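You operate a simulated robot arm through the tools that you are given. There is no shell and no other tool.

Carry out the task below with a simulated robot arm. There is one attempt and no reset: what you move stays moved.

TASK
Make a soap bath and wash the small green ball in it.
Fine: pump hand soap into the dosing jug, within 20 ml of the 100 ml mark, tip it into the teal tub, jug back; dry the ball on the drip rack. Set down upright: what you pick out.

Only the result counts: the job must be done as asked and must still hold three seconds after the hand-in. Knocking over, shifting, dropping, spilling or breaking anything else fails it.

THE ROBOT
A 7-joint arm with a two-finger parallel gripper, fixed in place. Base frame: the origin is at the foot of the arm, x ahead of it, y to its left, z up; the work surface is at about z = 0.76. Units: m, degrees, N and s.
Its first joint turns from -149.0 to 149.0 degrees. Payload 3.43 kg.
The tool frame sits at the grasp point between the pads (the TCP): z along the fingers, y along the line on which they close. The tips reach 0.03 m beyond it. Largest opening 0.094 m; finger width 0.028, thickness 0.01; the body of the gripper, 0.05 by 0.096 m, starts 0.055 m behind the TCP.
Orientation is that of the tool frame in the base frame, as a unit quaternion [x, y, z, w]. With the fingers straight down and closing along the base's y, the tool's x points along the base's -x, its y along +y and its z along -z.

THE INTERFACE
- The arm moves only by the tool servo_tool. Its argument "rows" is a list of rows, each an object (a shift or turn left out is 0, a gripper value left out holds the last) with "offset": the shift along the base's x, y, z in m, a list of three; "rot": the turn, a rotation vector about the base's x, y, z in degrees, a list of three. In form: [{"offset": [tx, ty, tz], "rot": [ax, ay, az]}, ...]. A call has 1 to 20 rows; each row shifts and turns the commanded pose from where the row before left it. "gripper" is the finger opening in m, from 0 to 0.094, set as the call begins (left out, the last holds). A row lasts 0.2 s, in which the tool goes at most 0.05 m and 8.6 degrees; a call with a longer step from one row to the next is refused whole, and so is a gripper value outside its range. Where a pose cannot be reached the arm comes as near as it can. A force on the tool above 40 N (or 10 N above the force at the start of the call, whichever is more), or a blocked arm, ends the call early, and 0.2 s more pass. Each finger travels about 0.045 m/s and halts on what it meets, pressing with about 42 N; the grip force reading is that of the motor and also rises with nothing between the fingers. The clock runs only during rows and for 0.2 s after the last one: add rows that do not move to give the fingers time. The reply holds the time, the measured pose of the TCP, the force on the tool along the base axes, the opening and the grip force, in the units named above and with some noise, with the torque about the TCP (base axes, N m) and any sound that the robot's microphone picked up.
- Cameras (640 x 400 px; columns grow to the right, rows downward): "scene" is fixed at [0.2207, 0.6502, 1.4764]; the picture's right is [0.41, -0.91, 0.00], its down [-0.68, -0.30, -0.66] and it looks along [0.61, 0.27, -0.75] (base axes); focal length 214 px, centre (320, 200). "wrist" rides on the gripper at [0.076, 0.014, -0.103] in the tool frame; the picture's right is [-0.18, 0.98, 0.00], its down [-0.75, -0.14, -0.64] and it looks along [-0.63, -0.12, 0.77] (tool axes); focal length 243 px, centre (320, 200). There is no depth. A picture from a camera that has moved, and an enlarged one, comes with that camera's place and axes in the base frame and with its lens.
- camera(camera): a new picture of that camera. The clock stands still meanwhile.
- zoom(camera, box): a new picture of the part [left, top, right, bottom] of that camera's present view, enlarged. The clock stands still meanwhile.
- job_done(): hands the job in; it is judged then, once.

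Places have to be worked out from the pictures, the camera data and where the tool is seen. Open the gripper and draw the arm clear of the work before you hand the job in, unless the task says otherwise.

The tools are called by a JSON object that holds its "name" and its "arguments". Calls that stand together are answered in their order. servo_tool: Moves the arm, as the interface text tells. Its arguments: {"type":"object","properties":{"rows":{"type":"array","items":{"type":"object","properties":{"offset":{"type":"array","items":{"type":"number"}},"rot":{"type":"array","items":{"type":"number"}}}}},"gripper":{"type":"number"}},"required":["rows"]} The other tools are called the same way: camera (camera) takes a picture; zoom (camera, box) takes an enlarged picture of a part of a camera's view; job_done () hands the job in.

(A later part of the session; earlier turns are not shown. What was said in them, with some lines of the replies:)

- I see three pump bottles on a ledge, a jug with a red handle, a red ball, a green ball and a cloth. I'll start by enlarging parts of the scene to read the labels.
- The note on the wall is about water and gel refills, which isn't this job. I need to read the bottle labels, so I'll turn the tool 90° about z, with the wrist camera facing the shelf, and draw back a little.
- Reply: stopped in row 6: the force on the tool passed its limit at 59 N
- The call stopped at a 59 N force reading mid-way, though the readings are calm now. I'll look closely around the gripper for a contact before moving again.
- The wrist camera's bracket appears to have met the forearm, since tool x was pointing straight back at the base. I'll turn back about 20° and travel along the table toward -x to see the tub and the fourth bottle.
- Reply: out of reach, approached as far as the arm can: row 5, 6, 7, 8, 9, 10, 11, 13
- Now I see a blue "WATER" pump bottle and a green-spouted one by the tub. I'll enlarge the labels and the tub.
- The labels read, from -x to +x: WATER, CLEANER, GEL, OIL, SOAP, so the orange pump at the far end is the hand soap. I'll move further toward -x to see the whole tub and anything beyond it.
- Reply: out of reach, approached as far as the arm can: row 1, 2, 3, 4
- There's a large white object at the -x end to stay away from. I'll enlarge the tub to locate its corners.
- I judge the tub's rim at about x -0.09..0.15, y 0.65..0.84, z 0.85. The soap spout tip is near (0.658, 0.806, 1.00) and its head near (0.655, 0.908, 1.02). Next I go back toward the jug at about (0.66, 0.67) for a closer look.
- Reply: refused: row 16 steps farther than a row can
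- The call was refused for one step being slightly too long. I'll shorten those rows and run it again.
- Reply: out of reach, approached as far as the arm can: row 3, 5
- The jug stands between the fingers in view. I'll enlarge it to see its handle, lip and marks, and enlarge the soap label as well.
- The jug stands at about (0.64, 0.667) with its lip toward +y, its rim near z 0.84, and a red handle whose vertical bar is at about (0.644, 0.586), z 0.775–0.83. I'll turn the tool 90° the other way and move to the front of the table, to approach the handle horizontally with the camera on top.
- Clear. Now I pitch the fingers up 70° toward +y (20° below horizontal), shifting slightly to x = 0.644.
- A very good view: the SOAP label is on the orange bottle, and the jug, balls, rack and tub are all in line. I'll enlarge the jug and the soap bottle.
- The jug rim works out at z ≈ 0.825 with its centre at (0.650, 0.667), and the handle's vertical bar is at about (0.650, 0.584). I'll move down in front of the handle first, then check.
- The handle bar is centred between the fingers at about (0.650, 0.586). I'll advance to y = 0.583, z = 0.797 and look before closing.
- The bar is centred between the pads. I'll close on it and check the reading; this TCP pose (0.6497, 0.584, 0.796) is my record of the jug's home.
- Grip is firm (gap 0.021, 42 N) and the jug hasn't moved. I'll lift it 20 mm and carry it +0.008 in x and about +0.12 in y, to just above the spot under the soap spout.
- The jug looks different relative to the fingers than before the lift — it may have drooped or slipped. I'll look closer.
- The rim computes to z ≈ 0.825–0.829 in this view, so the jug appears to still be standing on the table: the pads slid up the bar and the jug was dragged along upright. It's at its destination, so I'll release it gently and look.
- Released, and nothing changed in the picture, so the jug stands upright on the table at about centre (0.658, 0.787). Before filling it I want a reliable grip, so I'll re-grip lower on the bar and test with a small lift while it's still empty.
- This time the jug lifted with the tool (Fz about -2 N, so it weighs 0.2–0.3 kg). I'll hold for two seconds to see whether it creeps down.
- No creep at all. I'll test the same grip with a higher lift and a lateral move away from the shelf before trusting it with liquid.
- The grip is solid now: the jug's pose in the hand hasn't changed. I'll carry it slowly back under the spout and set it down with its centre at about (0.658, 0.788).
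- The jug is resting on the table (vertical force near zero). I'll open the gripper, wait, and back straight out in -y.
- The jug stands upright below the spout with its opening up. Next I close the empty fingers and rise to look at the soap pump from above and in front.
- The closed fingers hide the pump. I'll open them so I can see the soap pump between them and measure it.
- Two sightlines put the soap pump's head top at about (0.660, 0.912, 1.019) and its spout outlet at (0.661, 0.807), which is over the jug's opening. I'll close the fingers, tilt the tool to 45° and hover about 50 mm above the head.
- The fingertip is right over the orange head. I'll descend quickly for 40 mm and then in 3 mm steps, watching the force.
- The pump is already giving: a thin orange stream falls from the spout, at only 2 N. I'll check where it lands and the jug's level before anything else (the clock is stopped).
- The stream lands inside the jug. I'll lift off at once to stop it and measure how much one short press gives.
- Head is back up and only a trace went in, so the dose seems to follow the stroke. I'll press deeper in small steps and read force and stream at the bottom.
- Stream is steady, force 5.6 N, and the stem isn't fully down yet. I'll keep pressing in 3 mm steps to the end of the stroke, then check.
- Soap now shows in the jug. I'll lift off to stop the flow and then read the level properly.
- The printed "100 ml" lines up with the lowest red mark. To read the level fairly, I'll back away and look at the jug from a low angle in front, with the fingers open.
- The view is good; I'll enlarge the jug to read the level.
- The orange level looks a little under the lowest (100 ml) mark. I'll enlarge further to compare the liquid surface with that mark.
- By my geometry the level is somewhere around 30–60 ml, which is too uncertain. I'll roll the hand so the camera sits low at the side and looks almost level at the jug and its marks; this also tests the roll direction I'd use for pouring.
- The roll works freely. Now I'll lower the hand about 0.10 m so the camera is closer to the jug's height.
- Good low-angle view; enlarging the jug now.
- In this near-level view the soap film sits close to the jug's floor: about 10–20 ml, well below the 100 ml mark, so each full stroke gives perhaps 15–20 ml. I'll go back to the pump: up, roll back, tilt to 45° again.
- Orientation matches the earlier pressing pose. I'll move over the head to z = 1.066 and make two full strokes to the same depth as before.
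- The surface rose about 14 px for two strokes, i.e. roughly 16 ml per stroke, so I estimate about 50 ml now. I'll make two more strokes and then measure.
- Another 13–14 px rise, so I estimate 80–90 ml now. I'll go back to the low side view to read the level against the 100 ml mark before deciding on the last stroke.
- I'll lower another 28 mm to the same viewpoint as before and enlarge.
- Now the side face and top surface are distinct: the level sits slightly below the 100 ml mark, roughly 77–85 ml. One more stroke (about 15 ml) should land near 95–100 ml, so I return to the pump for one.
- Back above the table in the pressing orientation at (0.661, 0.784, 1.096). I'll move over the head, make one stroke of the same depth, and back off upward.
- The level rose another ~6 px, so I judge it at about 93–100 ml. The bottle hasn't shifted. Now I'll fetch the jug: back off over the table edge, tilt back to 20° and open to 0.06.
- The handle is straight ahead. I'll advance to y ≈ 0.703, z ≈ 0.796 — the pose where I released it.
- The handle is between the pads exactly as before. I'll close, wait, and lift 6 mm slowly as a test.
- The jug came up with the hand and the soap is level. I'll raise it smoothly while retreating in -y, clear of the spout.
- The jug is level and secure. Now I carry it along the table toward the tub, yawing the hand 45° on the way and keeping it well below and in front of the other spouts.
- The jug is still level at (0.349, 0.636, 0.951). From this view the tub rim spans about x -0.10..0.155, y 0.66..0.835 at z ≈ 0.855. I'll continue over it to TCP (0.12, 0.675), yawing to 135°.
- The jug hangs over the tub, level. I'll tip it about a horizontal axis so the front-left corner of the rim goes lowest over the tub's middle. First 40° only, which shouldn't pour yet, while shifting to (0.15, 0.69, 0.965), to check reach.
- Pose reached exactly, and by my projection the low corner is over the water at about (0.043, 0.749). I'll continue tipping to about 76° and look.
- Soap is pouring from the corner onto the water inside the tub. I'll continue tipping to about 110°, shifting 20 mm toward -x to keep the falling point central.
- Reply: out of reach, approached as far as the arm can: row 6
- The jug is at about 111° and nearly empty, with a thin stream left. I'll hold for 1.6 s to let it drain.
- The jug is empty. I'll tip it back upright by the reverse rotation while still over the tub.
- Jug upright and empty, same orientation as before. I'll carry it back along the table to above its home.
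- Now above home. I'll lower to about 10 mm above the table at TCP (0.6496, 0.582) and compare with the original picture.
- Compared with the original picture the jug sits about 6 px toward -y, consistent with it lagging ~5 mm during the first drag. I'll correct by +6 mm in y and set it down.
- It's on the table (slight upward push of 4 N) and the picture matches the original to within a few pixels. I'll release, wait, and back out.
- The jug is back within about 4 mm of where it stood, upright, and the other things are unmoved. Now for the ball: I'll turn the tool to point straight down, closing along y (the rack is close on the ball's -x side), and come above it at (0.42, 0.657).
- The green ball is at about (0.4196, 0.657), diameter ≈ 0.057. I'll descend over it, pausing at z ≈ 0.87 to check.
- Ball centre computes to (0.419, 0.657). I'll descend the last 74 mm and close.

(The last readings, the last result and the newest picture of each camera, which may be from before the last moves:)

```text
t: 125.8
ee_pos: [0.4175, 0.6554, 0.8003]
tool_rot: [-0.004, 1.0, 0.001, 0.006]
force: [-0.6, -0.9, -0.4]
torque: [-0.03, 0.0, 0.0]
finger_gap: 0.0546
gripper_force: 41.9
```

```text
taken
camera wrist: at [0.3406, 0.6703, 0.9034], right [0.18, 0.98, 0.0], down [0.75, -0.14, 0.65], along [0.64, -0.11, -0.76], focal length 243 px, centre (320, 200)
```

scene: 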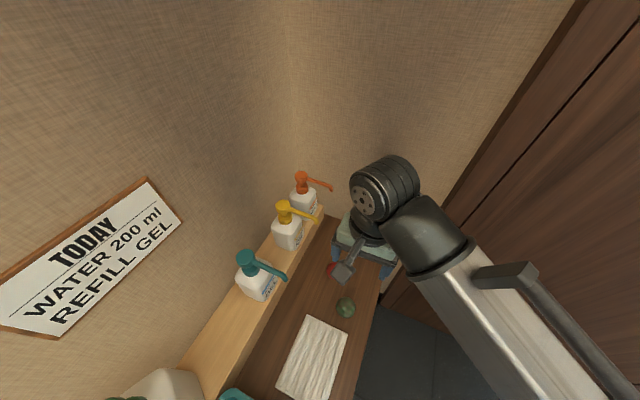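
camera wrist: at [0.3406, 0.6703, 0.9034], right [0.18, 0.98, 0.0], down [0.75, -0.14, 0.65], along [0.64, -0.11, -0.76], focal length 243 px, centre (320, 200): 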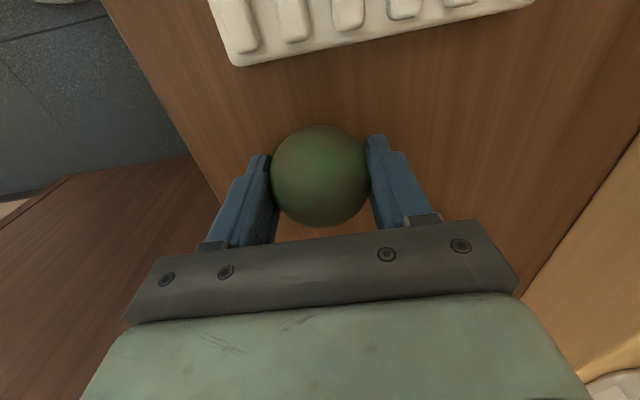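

The ball is held (gap 0.0546, 42 N). I'll lift it and carry it over the tub to about (0.075, 0.735), staying clear of the spouts at y > 0.8.

{"name": "servo_tool", "arguments": {"rows": [{"offset": [0, 0, 0.015]}, {"offset": [0, 0, 0.03]}, {"offset": [0, 0, 0.04]}, {"offset": [0, 0, 0.04]}, {"offset": [-0.01, 0.002, 0.025]}, {"offset": [-0.025, 0.006, 0]}, {"offset": [-0.035, 0.008, 0]}, {"offset": [-0.035, 0.008, 0]}, {"offset": [-0.035, 0.008, 0]}, {"offset": [-0.035, 0.008, 0]}, {"offset": [-0.035, 0.008, 0]}, {"offset": [-0.035, 0.008, 0]}, {"offset": [-0.035, 0.008, 0]}, {"offset": [-0.03, 0.008, 0]}, {"offset": [-0.02, 0.005, 0]}, {"offset": [-0.0125, 0.0025, 0]}, {}]}}

{"name": "camera", "arguments": {"camera": "wrist"}}

{"name": "camera", "arguments": {"camera": "scene"}}

```text
t: 129.4
ee_pos: [0.0771, 0.7348, 0.9516]
tool_rot: [-0.003, 1.0, 0.001, 0.005]
force: [-0.3, -0.3, -1.6]
torque: [0.02, 0.01, 0.0]
finger_gap: 0.0549
gripper_force: 41.9
```

```text
taken
camera wrist: at [-0.0015, 0.7493, 1.0531], right [0.18, 0.98, 0.0], down [0.75, -0.14, 0.65], along [0.64, -0.11, -0.76], focal length 243 px, centre (320, 200)
```

wrist: 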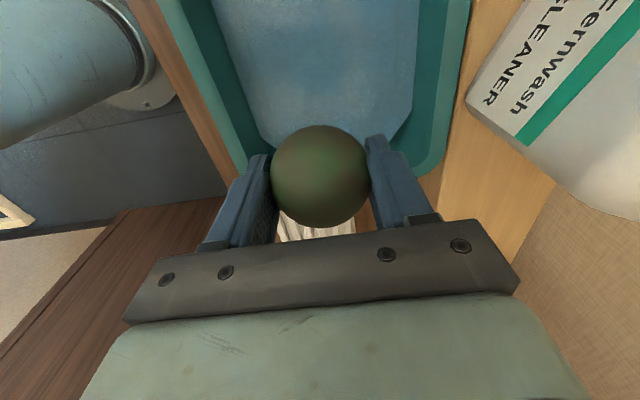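

```text
taken
```

scene: 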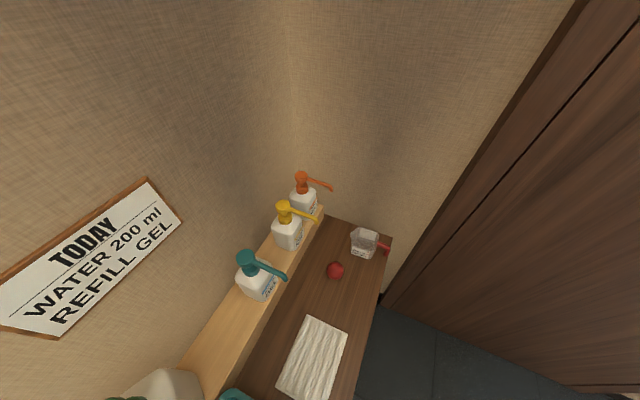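

The ball is over the tub; the rim seen here spans y 0.65..0.845, x to 0.15. I'll lower it to z ≈ 0.86 at (0.065, 0.73) and look at the water.

{"name": "servo_tool", "arguments": {"rows": [{"offset": [-0.004, -0.001, -0.015]}, {"offset": [-0.004, -0.002, -0.025]}, {"offset": [-0.004, -0.002, -0.025]}, {"offset": [0, 0, -0.018]}, {"offset": [0, 0, -0.009]}, {}]}}

{"name": "camera", "arguments": {"camera": "wrist"}}

```text
t: 130.8
ee_pos: [0.0636, 0.7299, 0.8577]
tool_rot: [-0.004, 1.0, 0.001, 0.005]
force: [0.2, -0.2, -1.0]
torque: [0.0, -0.04, 0.03]
finger_gap: 0.0545
gripper_force: 42.2
```

```text
taken
camera wrist: at [-0.0137, 0.7443, 0.9607], right [0.18, 0.98, 0.0], down [0.75, -0.14, 0.65], along [0.64, -0.11, -0.76], focal length 243 px, centre (320, 200)
```

wrist: 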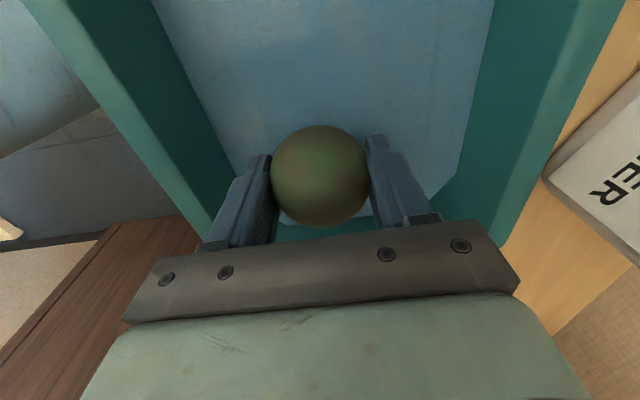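

I can't fix the water level from geometry alone, so I'll lower in stages, watching where the water meets the ball.

{"name": "servo_tool", "arguments": {"rows": [{"offset": [0, 0, -0.01]}, {"offset": [0, 0, -0.01]}, {"offset": [0, 0, -0.008]}, {}]}}

{"name": "zoom", "arguments": {"camera": "wrist", "box": [160, 0, 500, 240]}}

```text
t: 131.8
ee_pos: [0.063, 0.7299, 0.8317]
tool_rot: [-0.003, 1.0, 0.001, 0.005]
force: [-0.4, 0.2, -0.2]
torque: [-0.01, 0.01, -0.04]
finger_gap: 0.0547
gripper_force: 42.1
```

```text
1.67 times, centred on (330, 120) of wrist
camera zoom: at [-0.0139, 0.7439, 0.9329], right [0.18, 0.98, 0.0], down [0.75, -0.14, 0.65], along [0.64, -0.11, -0.76], focal length 404 px, centre (303, 333)
```

zoom: 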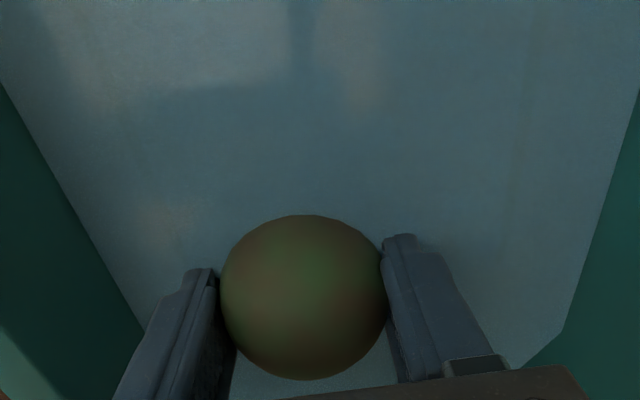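

The water seems to just reach the ball's underside (level near z 0.80). I'll lower another 20 mm carefully to immerse it, watching for contact with the tub's floor.

{"name": "servo_tool", "arguments": {"rows": [{"offset": [0, 0, -0.006]}, {"offset": [0, 0, -0.006]}, {"offset": [0, 0, -0.005]}, {}]}}

{"name": "zoom", "arguments": {"camera": "wrist", "box": [160, 0, 500, 240]}}

```text
t: 132.8
ee_pos: [0.0624, 0.7305, 0.8145]
tool_rot: [-0.003, 1.0, 0.001, 0.005]
force: [1.6, 0.4, -0.8]
torque: [-0.01, 0.02, -0.04]
finger_gap: 0.0546
gripper_force: 41.9
```

```text
1.67 times, centred on (330, 120) of wrist
camera zoom: at [-0.0138, 0.7444, 0.9162], right [0.18, 0.98, 0.0], down [0.75, -0.14, 0.65], along [0.64, -0.11, -0.76], focal length 404 px, centre (303, 333)
```

zoom: 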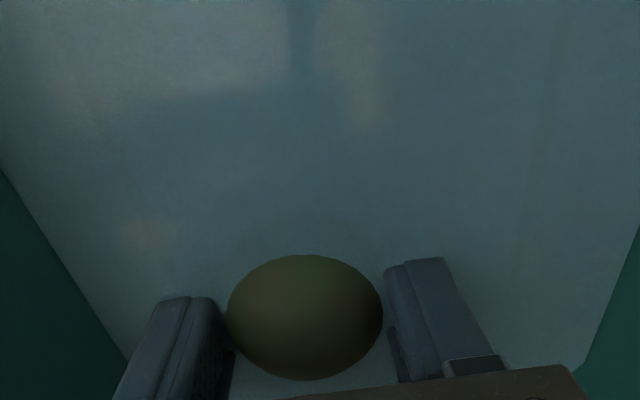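

The waterline now covers most of the ball (water surface near z 0.818, ball centre ≈ 0.8025). I'll lower in 2 mm steps to submerge it as far as the floor allows.

{"name": "servo_tool", "arguments": {"rows": [{"offset": [0, 0, -0.002]}, {"offset": [0, 0, -0.002]}, {"offset": [0, 0, -0.002]}, {}]}}

{"name": "zoom", "arguments": {"camera": "wrist", "box": [160, 0, 500, 240]}}

```text
t: 133.8
ee_pos: [0.0633, 0.7308, 0.8073]
tool_rot: [-0.004, 1.0, 0.001, 0.005]
force: [1.1, 0.4, 0.2]
torque: [0.0, -0.01, -0.01]
finger_gap: 0.0547
gripper_force: 42.1
```

```text
1.67 times, centred on (330, 120) of wrist
camera zoom: at [-0.0137, 0.7446, 0.9098], right [0.18, 0.98, 0.0], down [0.75, -0.14, 0.65], along [0.64, -0.11, -0.76], focal length 404 px, centre (303, 333)
```

zoom: 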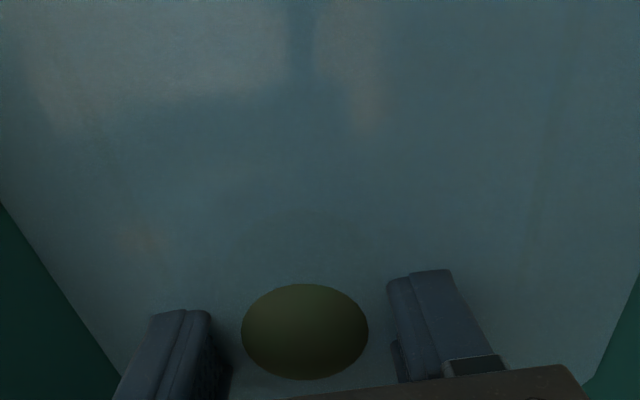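

Only a cap of the ball is left above the water and there's no contact yet. I'll go down a few more millimetres in 2 mm steps.

{"name": "servo_tool", "arguments": {"rows": [{"offset": [0, 0, -0.002]}, {"offset": [0, 0, -0.002]}, {}, {}]}}

{"name": "zoom", "arguments": {"camera": "wrist", "box": [160, 0, 500, 240]}}

```text
t: 134.7
ee_pos: [0.0636, 0.7304, 0.8059]
tool_rot: [-0.004, 1.0, 0.002, 0.005]
force: [0.1, -3.3, 14.2]
torque: [-0.12, -0.03, -0.01]
finger_gap: 0.0546
gripper_force: 42.1
stopped in row 4: the force on the tool passed its limit at 41 N (the readings are from after the stop); the commanded pose is now the measured one
```

```text
1.67 times, centred on (330, 120) of wrist
camera zoom: at [-0.0137, 0.7443, 0.9084], right [0.18, 0.98, 0.01], down [0.75, -0.14, 0.65], along [0.64, -0.11, -0.76], focal length 404 px, centre (303, 333)
```

zoom: 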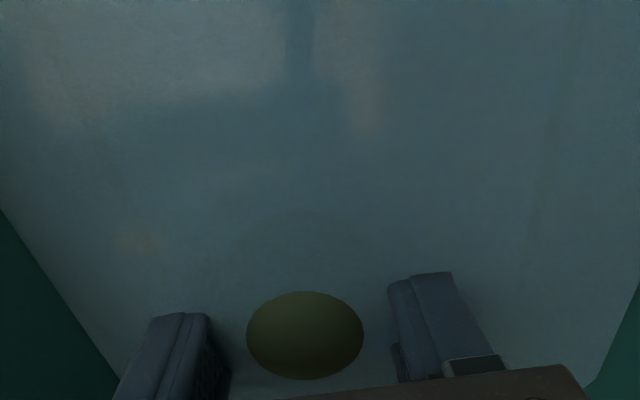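

The ball touched the tub's floor (stopped at 41 N), so this is as deep as it goes, nearly fully under. I'll ease up 3 mm and swirl it gently in the soapy water for a few seconds.

{"name": "servo_tool", "arguments": {"rows": [{"offset": [0, 0, 0.003]}, {"offset": [-0.004, 0, 0]}, {"offset": [-0.006, 0, 0]}, {"offset": [-0.004, 0.003, 0]}, {"offset": [0.004, 0.004, 0]}, {"offset": [0.006, 0, 0]}, {"offset": [0.006, -0.003, 0]}, {"offset": [0.004, -0.004, 0]}, {"offset": [-0.004, 0, 0]}, {"offset": [-0.006, 0, 0]}, {"offset": [-0.006, 0.003, 0]}, {"offset": [0.004, 0, 0]}, {"offset": [0.006, -0.003, 0]}, {}, {}, {}, {}, {}, {}, {}]}}

{"name": "camera", "arguments": {"camera": "wrist"}}

```text
t: 138.9
ee_pos: [0.0643, 0.7311, 0.8082]
tool_rot: [-0.003, 1.0, 0.002, 0.005]
force: [0.4, 0.2, -1.2]
torque: [-0.01, -0.02, 0.01]
finger_gap: 0.0545
gripper_force: 42.2
```

```text
taken
camera wrist: at [-0.0138, 0.7451, 0.9108], right [0.18, 0.98, 0.01], down [0.75, -0.14, 0.65], along [0.64, -0.11, -0.76], focal length 243 px, centre (320, 200)
```

wrist: 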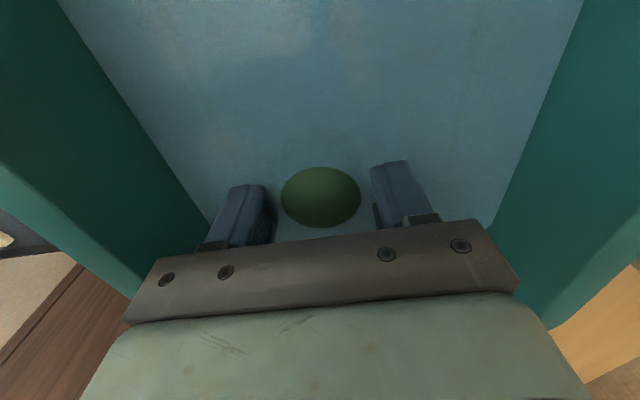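

The ball's colour has turned from brownish to a clean green. I'll give it two more seconds of swirling to be sure, then check again.

{"name": "servo_tool", "arguments": {"rows": [{"offset": [-0.004, 0, 0]}, {"offset": [-0.006, 0, 0]}, {"offset": [-0.004, 0.003, 0]}, {"offset": [0.004, 0.002, 0]}, {"offset": [0.006, 0, 0]}, {"offset": [0.004, -0.003, 0]}, {"offset": [0.004, -0.002, 0]}, {"offset": [-0.004, 0, 0]}, {}, {}, {}, {}]}}

{"name": "camera", "arguments": {"camera": "wrist"}}

```text
t: 141.5
ee_pos: [0.0624, 0.731, 0.8076]
tool_rot: [-0.003, 1.0, 0.002, 0.005]
force: [-0.5, 0.1, -1.6]
torque: [-0.06, 0.01, 0.01]
finger_gap: 0.0546
gripper_force: 42.3
```

```text
taken
camera wrist: at [-0.0137, 0.745, 0.9109], right [0.18, 0.98, 0.01], down [0.75, -0.14, 0.65], along [0.64, -0.11, -0.76], focal length 243 px, centre (320, 200)
```

wrist: 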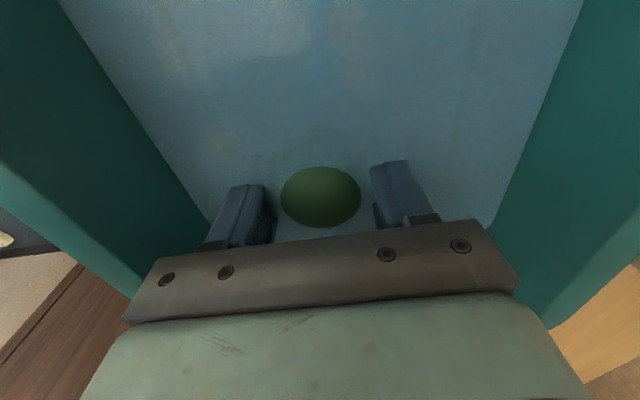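

Clean green all over. I'll lift it straight out, let it drip over the tub for a second, and then move above the drip rack.

{"name": "servo_tool", "arguments": {"rows": [{"offset": [0, 0, 0.01]}, {"offset": [0, 0, 0.02]}, {"offset": [0, 0, 0.03]}, {"offset": [0, 0, 0.03]}, {"offset": [0, 0, 0.03]}, {"offset": [0, 0, 0.02]}, {}, {}, {}, {}, {}, {}]}}

{"name": "camera", "arguments": {"camera": "wrist"}}

```text
t: 144.1
ee_pos: [0.0628, 0.7311, 0.9485]
tool_rot: [-0.004, 1.0, 0.002, 0.006]
force: [0.2, -0.2, -0.4]
torque: [0.0, -0.01, 0.0]
finger_gap: 0.0546
gripper_force: 41.2
```

```text
taken
camera wrist: at [-0.0138, 0.7447, 1.0503], right [0.18, 0.98, 0.01], down [0.75, -0.14, 0.65], along [0.64, -0.11, -0.76], focal length 243 px, centre (320, 200)
```

wrist: 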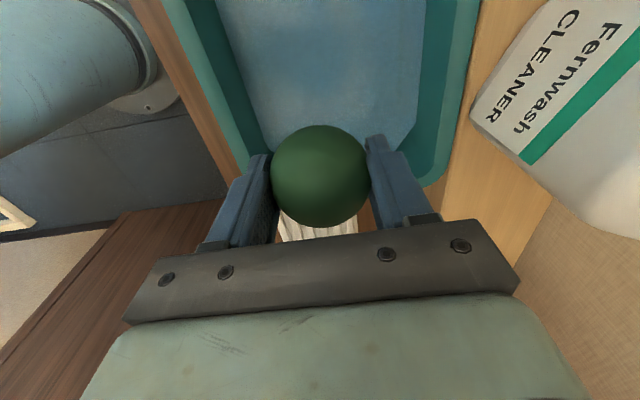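

The ball is clean and secure. Now to above the rack's centre, about (0.274, 0.69).

{"name": "servo_tool", "arguments": {"rows": [{"offset": [0.012, -0.002, 0]}, {"offset": [0.025, -0.005, 0]}, {"offset": [0.032, -0.007, 0]}, {"offset": [0.032, -0.007, 0]}, {"offset": [0.032, -0.007, 0]}, {"offset": [0.032, -0.007, 0]}, {"offset": [0.028, -0.004, 0]}, {"offset": [0.018, -0.002, 0]}, {}]}}

{"name": "camera", "arguments": {"camera": "wrist"}}

{"name": "zoom", "arguments": {"camera": "scene", "box": [230, 280, 400, 400]}}

```text
t: 146.1
ee_pos: [0.2729, 0.69, 0.949]
tool_rot: [-0.004, 1.0, 0.002, 0.005]
force: [0.1, -0.8, -1.7]
torque: [-0.01, 0.0, 0.02]
finger_gap: 0.0546
gripper_force: 41.8
```

```text
taken
camera wrist: at [0.1976, 0.7041, 1.0506], right [0.18, 0.98, 0.01], down [0.75, -0.14, 0.65], along [0.64, -0.11, -0.76], focal length 243 px, centre (320, 200)
```

wrist: 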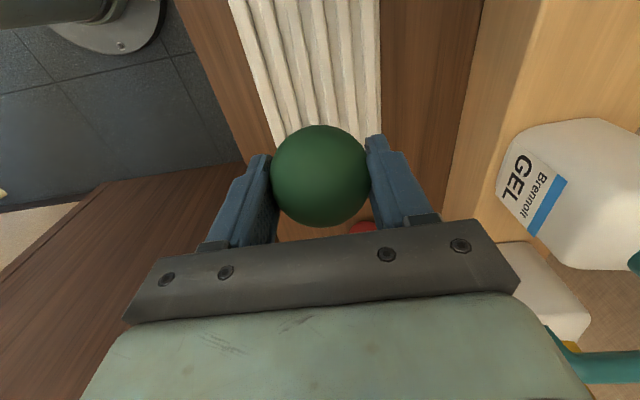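

```text
3.33 times, centred on (315, 340) of scene
camera zoom: at [0.2207, 0.6502, 1.4764], right [0.41, -0.91, 0.0], down [-0.68, -0.3, -0.66], along [0.61, 0.27, -0.75], focal length 715 px, centre (337, -267)
```

zoom: 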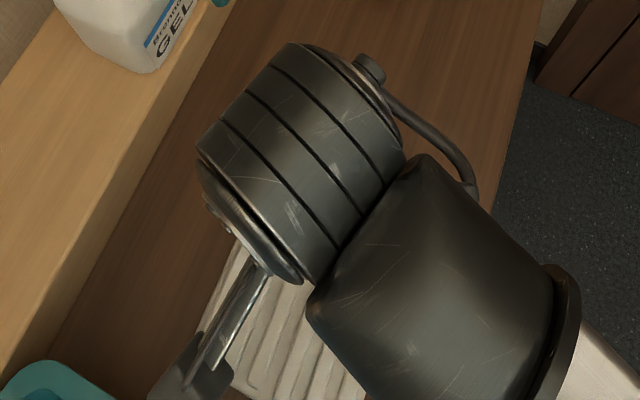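

I'll enlarge the rack to find the grooves and choose where to set the ball.

{"name": "zoom", "arguments": {"camera": "wrist", "box": [210, 0, 430, 160]}}

```text
2.50 times, centred on (320, 80) of wrist
camera zoom: at [0.1976, 0.7041, 1.0506], right [0.18, 0.98, 0.01], down [0.75, -0.14, 0.65], along [0.64, -0.11, -0.76], focal length 606 px, centre (320, 500)
```

zoom: 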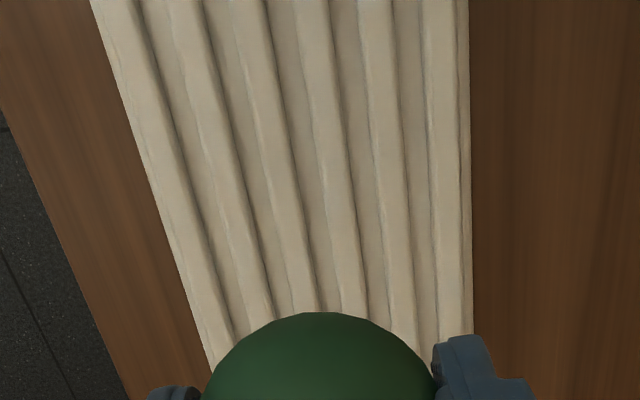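

The ridges run along x with ~23 mm spacing, and the groove between the 3rd and 4th is at y ≈ 0.690, right under the ball. I'll lower to z ≈ 0.832 and then feel for contact.

{"name": "servo_tool", "arguments": {"rows": [{"offset": [0, 0, -0.015]}, {"offset": [0, 0, -0.025]}, {"offset": [0, 0, -0.03]}, {"offset": [0, 0, -0.025]}, {"offset": [0, 0, -0.015]}, {"offset": [0, 0, -0.007]}, {}]}}

{"name": "camera", "arguments": {"camera": "wrist"}}

```text
t: 147.7
ee_pos: [0.2749, 0.6911, 0.8306]
tool_rot: [-0.003, 1.0, 0.002, 0.006]
force: [0.4, 0.0, -0.2]
torque: [-0.02, 0.02, 0.02]
finger_gap: 0.0549
gripper_force: 42.4
```

```text
taken
camera wrist: at [0.1976, 0.7041, 0.9339], right [0.18, 0.98, 0.01], down [0.75, -0.14, 0.65], along [0.64, -0.11, -0.76], focal length 243 px, centre (320, 200)
```

wrist: 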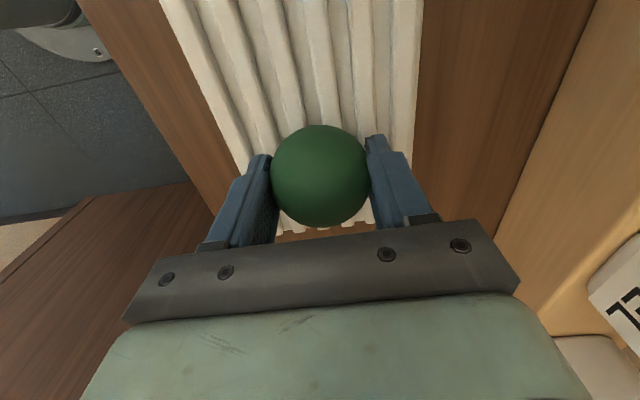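

No contact yet at z = 0.831. I'll continue in 2 mm steps.

{"name": "servo_tool", "arguments": {"rows": [{"offset": [0, 0, -0.002]}, {"offset": [0, 0, -0.002]}, {"offset": [0, 0, -0.002]}, {}]}}

{"name": "servo_tool", "arguments": {"rows": [{"offset": [0, 0, -0.002]}, {}]}}

{"name": "servo_tool", "arguments": {"rows": [{"offset": [0, 0, -0.0015]}, {}]}}

```text
t: 148.3
ee_pos: [0.2744, 0.6891, 0.8299]
tool_rot: [-0.003, 1.0, 0.004, 0.005]
force: [-1.3, -3.5, 17.2]
torque: [-0.17, 0.05, 0.01]
finger_gap: 0.0549
gripper_force: 41.7
stopped in row 3: the force on the tool passed its limit at 46 N (the readings are from after the stop); the commanded pose is now the measured one
```

```text
t: 148.8
ee_pos: [0.2747, 0.6905, 0.8309]
tool_rot: [-0.003, 1.0, 0.004, 0.005]
force: [-0.8, -4.3, 17.5]
torque: [-0.19, 0.06, -0.03]
finger_gap: 0.0545
gripper_force: 42.2
stopped in row 2: the force on the tool passed its limit at 43 N (the readings are from after the stop); the commanded pose is now the measured one
```

```text
t: 149.3
ee_pos: [0.2747, 0.689, 0.8309]
tool_rot: [-0.003, 1.0, 0.006, 0.007]
force: [-2.2, -4.4, 17.2]
torque: [-0.22, 0.03, 0.02]
finger_gap: 0.0549
gripper_force: 42.2
stopped in row 2: the force on the tool passed its limit at 43 N (the readings are from after the stop); the commanded pose is now the measured one
```

The ball met the rack at about z = 0.830, and it's now pressing with 17 N. I'll ease up 1.5 mm to relieve it before opening.

{"name": "servo_tool", "arguments": {"rows": [{"offset": [0, 0, 0.0012]}, {}]}}

{"name": "camera", "arguments": {"camera": "wrist"}}

```text
t: 149.9
ee_pos: [0.2756, 0.6914, 0.8306]
tool_rot: [-0.004, 1.0, 0.005, 0.006]
force: [-1.9, -2.5, 2.8]
torque: [-0.11, 0.09, -0.02]
finger_gap: 0.0547
gripper_force: 41.9
```

```text
taken
camera wrist: at [0.1978, 0.7041, 0.9335], right [0.18, 0.98, 0.01], down [0.75, -0.14, 0.65], along [0.64, -0.11, -0.76], focal length 243 px, centre (320, 200)
```

wrist: 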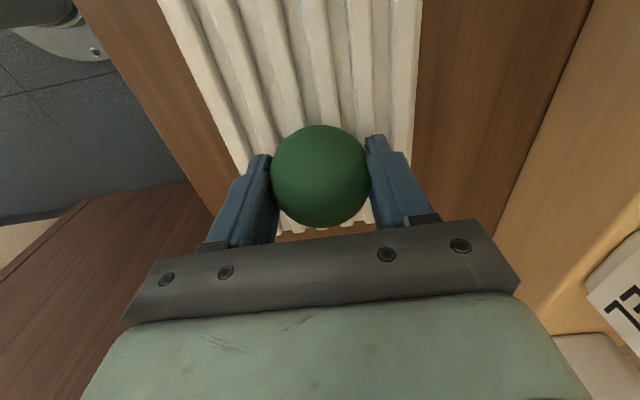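

Only ~3 N vertical remains, with a slight sideways push; I'll shift 1 mm toward -y and then open slowly in two steps.

{"name": "servo_tool", "arguments": {"rows": [{"offset": [0, -0.001, 0.0004]}, {}]}}

{"name": "servo_tool", "arguments": {"gripper": 0.06, "rows": [{}, {}, {}]}}

{"name": "camera", "arguments": {"camera": "wrist"}}

```text
t: 150.5
ee_pos: [0.2754, 0.6899, 0.8314]
tool_rot: [-0.003, 1.0, 0.005, 0.006]
force: [-0.5, -0.1, -1.6]
torque: [0.02, 0.0, -0.01]
finger_gap: 0.0547
gripper_force: 42.2
```

```text
t: 151.3
ee_pos: [0.2761, 0.6899, 0.8321]
tool_rot: [-0.003, 1.0, 0.005, 0.006]
force: [-0.9, 0.7, 0.2]
torque: [0.04, 0.03, 0.01]
finger_gap: 0.0603
gripper_force: 0.1
```

```text
taken
camera wrist: at [0.1977, 0.703, 0.9339], right [0.18, 0.98, 0.01], down [0.75, -0.14, 0.65], along [0.64, -0.11, -0.76], focal length 243 px, centre (320, 200)
```

wrist: 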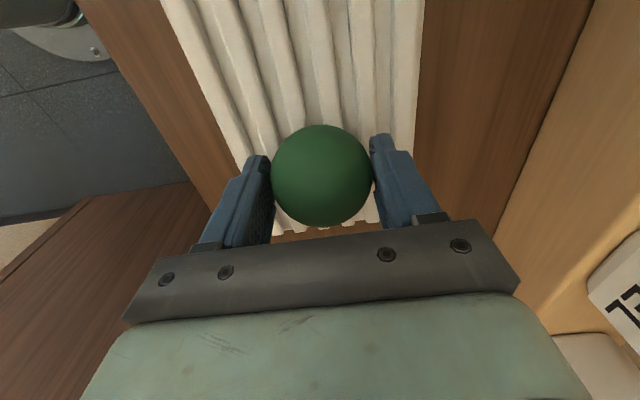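

The ball stays put in the groove with slack on both sides. I'll open fully, wait and check that it doesn't roll.

{"name": "servo_tool", "arguments": {"gripper": 0.088, "rows": [{}, {}, {}, {}, {}, {}]}}

{"name": "camera", "arguments": {"camera": "wrist"}}

```text
t: 152.7
ee_pos: [0.2751, 0.6901, 0.8315]
tool_rot: [-0.004, 1.0, 0.006, 0.006]
force: [-0.4, 0.0, -1.0]
torque: [0.03, -0.01, -0.02]
finger_gap: 0.0878
gripper_force: 0.1
```

```text
taken
camera wrist: at [0.1977, 0.703, 0.9339], right [0.18, 0.98, 0.01], down [0.75, -0.14, 0.65], along [0.64, -0.11, -0.76], focal length 243 px, centre (320, 200)
```

wrist: 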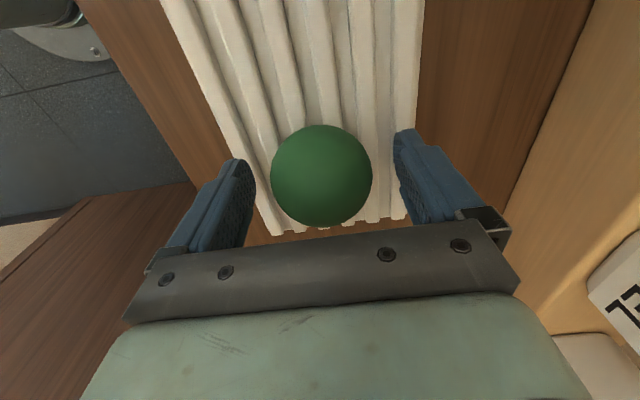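

The ball lies still on the rack. I'll rise straight up and clear of the work.

{"name": "servo_tool", "arguments": {"rows": [{"offset": [0, 0, 0.008]}, {"offset": [0, 0, 0.015]}, {"offset": [0, 0, 0.025]}, {"offset": [0, 0, 0.035]}, {"offset": [0, 0, 0.04]}, {"offset": [0, 0, 0.04]}, {"offset": [0, 0, 0.03]}, {"offset": [0, 0, 0.02]}, {}]}}

{"name": "camera", "arguments": {"camera": "wrist"}}

{"name": "camera", "arguments": {"camera": "scene"}}

```text
t: 154.7
ee_pos: [0.2747, 0.6908, 1.0439]
tool_rot: [-0.003, 1.0, 0.005, 0.007]
force: [-0.2, 0.0, 1.0]
torque: [0.05, -0.01, 0.02]
finger_gap: 0.0881
gripper_force: 0.0
```

```text
taken
camera wrist: at [0.1978, 0.7031, 1.1465], right [0.18, 0.98, 0.01], down [0.75, -0.14, 0.65], along [0.64, -0.11, -0.76], focal length 243 px, centre (320, 200)
```

wrist: 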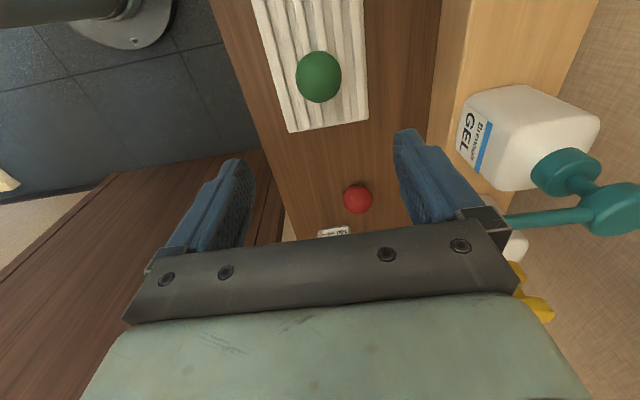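

```text
taken
```

scene: 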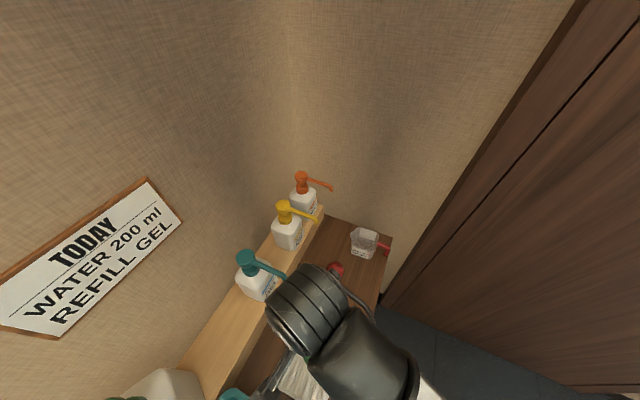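

The ball sits on the rack. I'll withdraw the arm to the front-right at height, which also lets the scene camera see everything.

{"name": "servo_tool", "arguments": {"rows": [{"offset": [0.01, -0.005, 0.02]}, {"offset": [0.025, -0.015, 0.02]}, {"offset": [0.035, -0.023, 0]}, {"offset": [0.035, -0.023, 0]}, {"offset": [0.035, -0.023, 0]}, {"offset": [0.035, -0.023, 0]}, {"offset": [0.035, -0.023, 0]}, {"offset": [0.035, -0.023, 0]}, {"offset": [0.035, -0.023, 0]}, {"offset": [0.03, -0.02, 0]}, {"offset": [0.02, -0.01, 0]}, {}, {}, {}, {}, {}]}}

{"name": "camera", "arguments": {"camera": "scene"}}

{"name": "zoom", "arguments": {"camera": "scene", "box": [180, 260, 400, 400]}}

{"name": "zoom", "arguments": {"camera": "scene", "box": [220, 160, 400, 310]}}

```text
t: 158.1
ee_pos: [0.6054, 0.4797, 1.0846]
tool_rot: [-0.003, 1.0, 0.005, 0.006]
force: [0.0, 0.0, 0.2]
torque: [0.0, -0.01, -0.03]
finger_gap: 0.0879
gripper_force: 0.0
```

```text
taken
```

scene: 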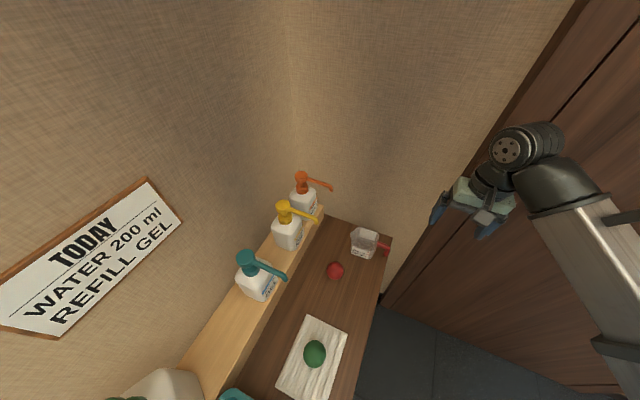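

```text
2.86 times, centred on (290, 330) of scene
camera zoom: at [0.2207, 0.6502, 1.4764], right [0.41, -0.91, 0.0], down [-0.68, -0.3, -0.66], along [0.61, 0.27, -0.75], focal length 613 px, centre (406, -171)
```

zoom: 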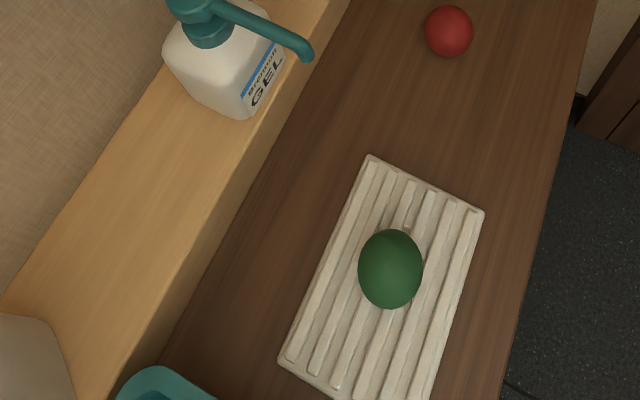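

```text
2.67 times, centred on (310, 235) of scene
camera zoom: at [0.2207, 0.6502, 1.4764], right [0.41, -0.91, 0.0], down [-0.68, -0.3, -0.66], along [0.61, 0.27, -0.75], focal length 572 px, centre (347, 107)
```

zoom: 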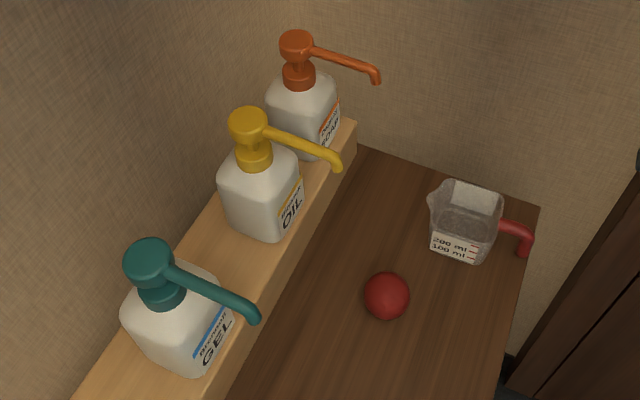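

Everything stands where it was: jug at its home, bottles and red ball unmoved, green ball on the rack. I'll look at the tub area and table once more for spills, and let a few seconds pass for drying.

{"name": "zoom", "arguments": {"camera": "scene", "box": [80, 280, 400, 400]}}

{"name": "servo_tool", "arguments": {"rows": [{}, {}, {}, {}, {}, {}, {}, {}, {}, {}, {}, {}, {}, {}, {}, {}, {}, {}, {}, {}]}}

{"name": "zoom", "arguments": {"camera": "scene", "box": [270, 310, 360, 400]}}

```text
2.00 times, centred on (240, 340) of scene
camera zoom: at [0.2207, 0.6502, 1.4764], right [0.41, -0.91, 0.0], down [-0.68, -0.3, -0.66], along [0.61, 0.27, -0.75], focal length 429 px, centre (480, -80)
```

zoom: 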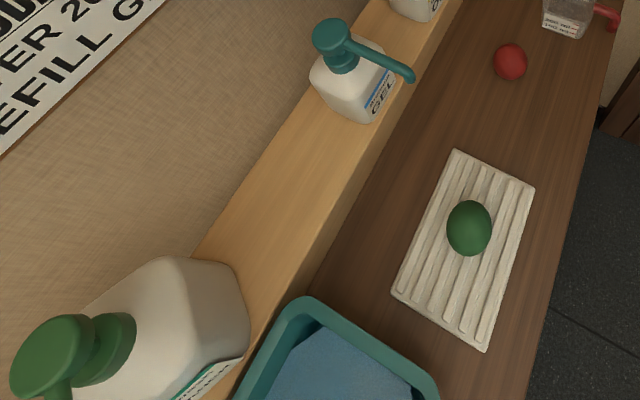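

```text
t: 162.3
ee_pos: [0.6052, 0.4794, 1.0855]
tool_rot: [-0.003, 1.0, 0.005, 0.006]
force: [0.9, -0.5, -0.1]
torque: [0.02, 0.01, 0.02]
finger_gap: 0.0879
gripper_force: 0.1
```

```text
4.44 times, centred on (315, 355) of scene
camera zoom: at [0.2207, 0.6502, 1.4764], right [0.41, -0.91, 0.0], down [-0.68, -0.3, -0.66], along [0.61, 0.27, -0.75], focal length 953 px, centre (342, -489)
```

zoom: 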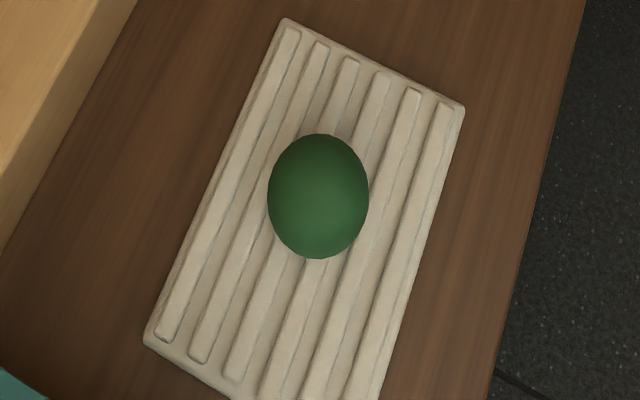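

Rack and tub are exactly where they began and no spill is visible. I'll wait a little longer so the ball dries, then compare its look.

{"name": "servo_tool", "arguments": {"rows": [{}, {}, {}, {}, {}, {}, {}, {}, {}, {}, {}, {}, {}, {}, {}, {}, {}, {}, {}, {}]}}

{"name": "servo_tool", "arguments": {"rows": [{}, {}, {}, {}, {}, {}, {}, {}, {}, {}, {}, {}, {}, {}, {}, {}, {}, {}, {}, {}]}}

{"name": "zoom", "arguments": {"camera": "scene", "box": [270, 310, 360, 400]}}

{"name": "zoom", "arguments": {"camera": "scene", "box": [320, 200, 480, 300]}}

```text
t: 166.5
ee_pos: [0.6051, 0.4791, 1.0834]
tool_rot: [-0.003, 1.0, 0.005, 0.006]
force: [-0.7, 0.4, -0.5]
torque: [0.01, -0.01, 0.0]
finger_gap: 0.0879
gripper_force: 0.0
```

```text
t: 170.7
ee_pos: [0.6057, 0.4794, 1.084]
tool_rot: [-0.003, 1.0, 0.005, 0.007]
force: [0.5, 0.4, 0.7]
torque: [-0.02, -0.05, -0.02]
finger_gap: 0.088
gripper_force: 0.1
```

```text
4.44 times, centred on (315, 355) of scene
camera zoom: at [0.2207, 0.6502, 1.4764], right [0.41, -0.91, 0.0], down [-0.68, -0.3, -0.66], along [0.61, 0.27, -0.75], focal length 953 px, centre (342, -489)
```

zoom: 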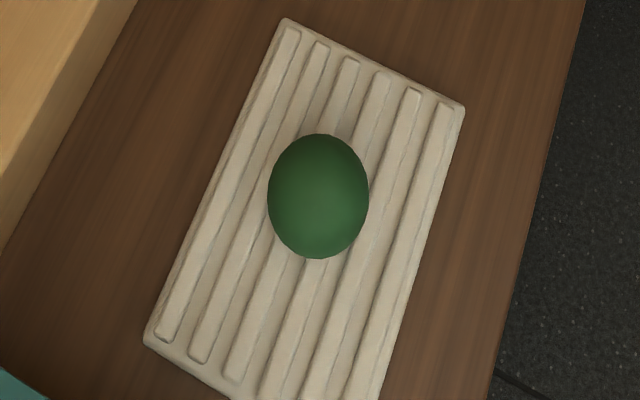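

```text
4.00 times, centred on (400, 250) of scene
camera zoom: at [0.2207, 0.6502, 1.4764], right [0.41, -0.91, 0.0], down [-0.68, -0.3, -0.66], along [0.61, 0.27, -0.75], focal length 858 px, centre (0, 0)
```

zoom: 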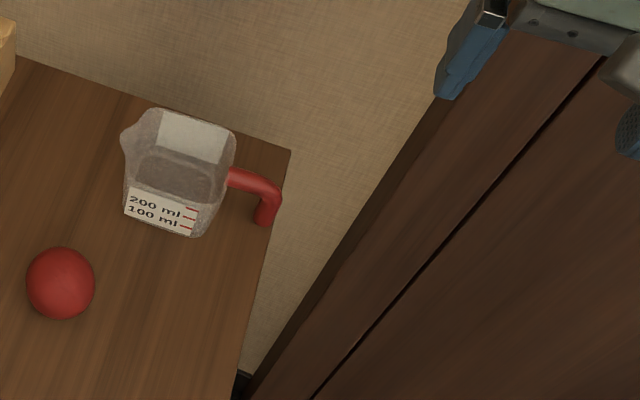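

All is still: the washed green ball rests on the drip rack, the empty jug stands upright at its home, the gripper is open and the arm is clear. I'm handing the job in.

{"name": "job_done", "arguments": {}}

```text
The job is handed in.
```

The soap bath is made, and the washed green ball is on the drip rack. The job is handed in, but I haven't seen the verdict.

- **Soap:** I pumped from the orange "Dapplix SOAP" bottle. I put the jug at about 93–100 ml; that is an estimate from the pictures, not a measured volume. I then tipped it all into the teal tub, and the jug was empty when I tilted it back.
- **Jug:** It stands upright within about 4 mm of its original spot. On the first carry it slid along the table under the gripper, still upright and empty, so I tested a new grip before filling it.
- **Ball:** I held it in the soapy water for several seconds, and it went from brownish to clean green. The tub is too shallow to cover it completely, so a small cap on top stayed above the water. It then sat on the rack for about 19 seconds before hand-in.
- **Everything else:** The views from the fixed camera show no spills, and nothing on the table or shelf has shifted. That camera sees only the near corner of the tub.

I treated the wall note about water and gel refills as not part of this job.
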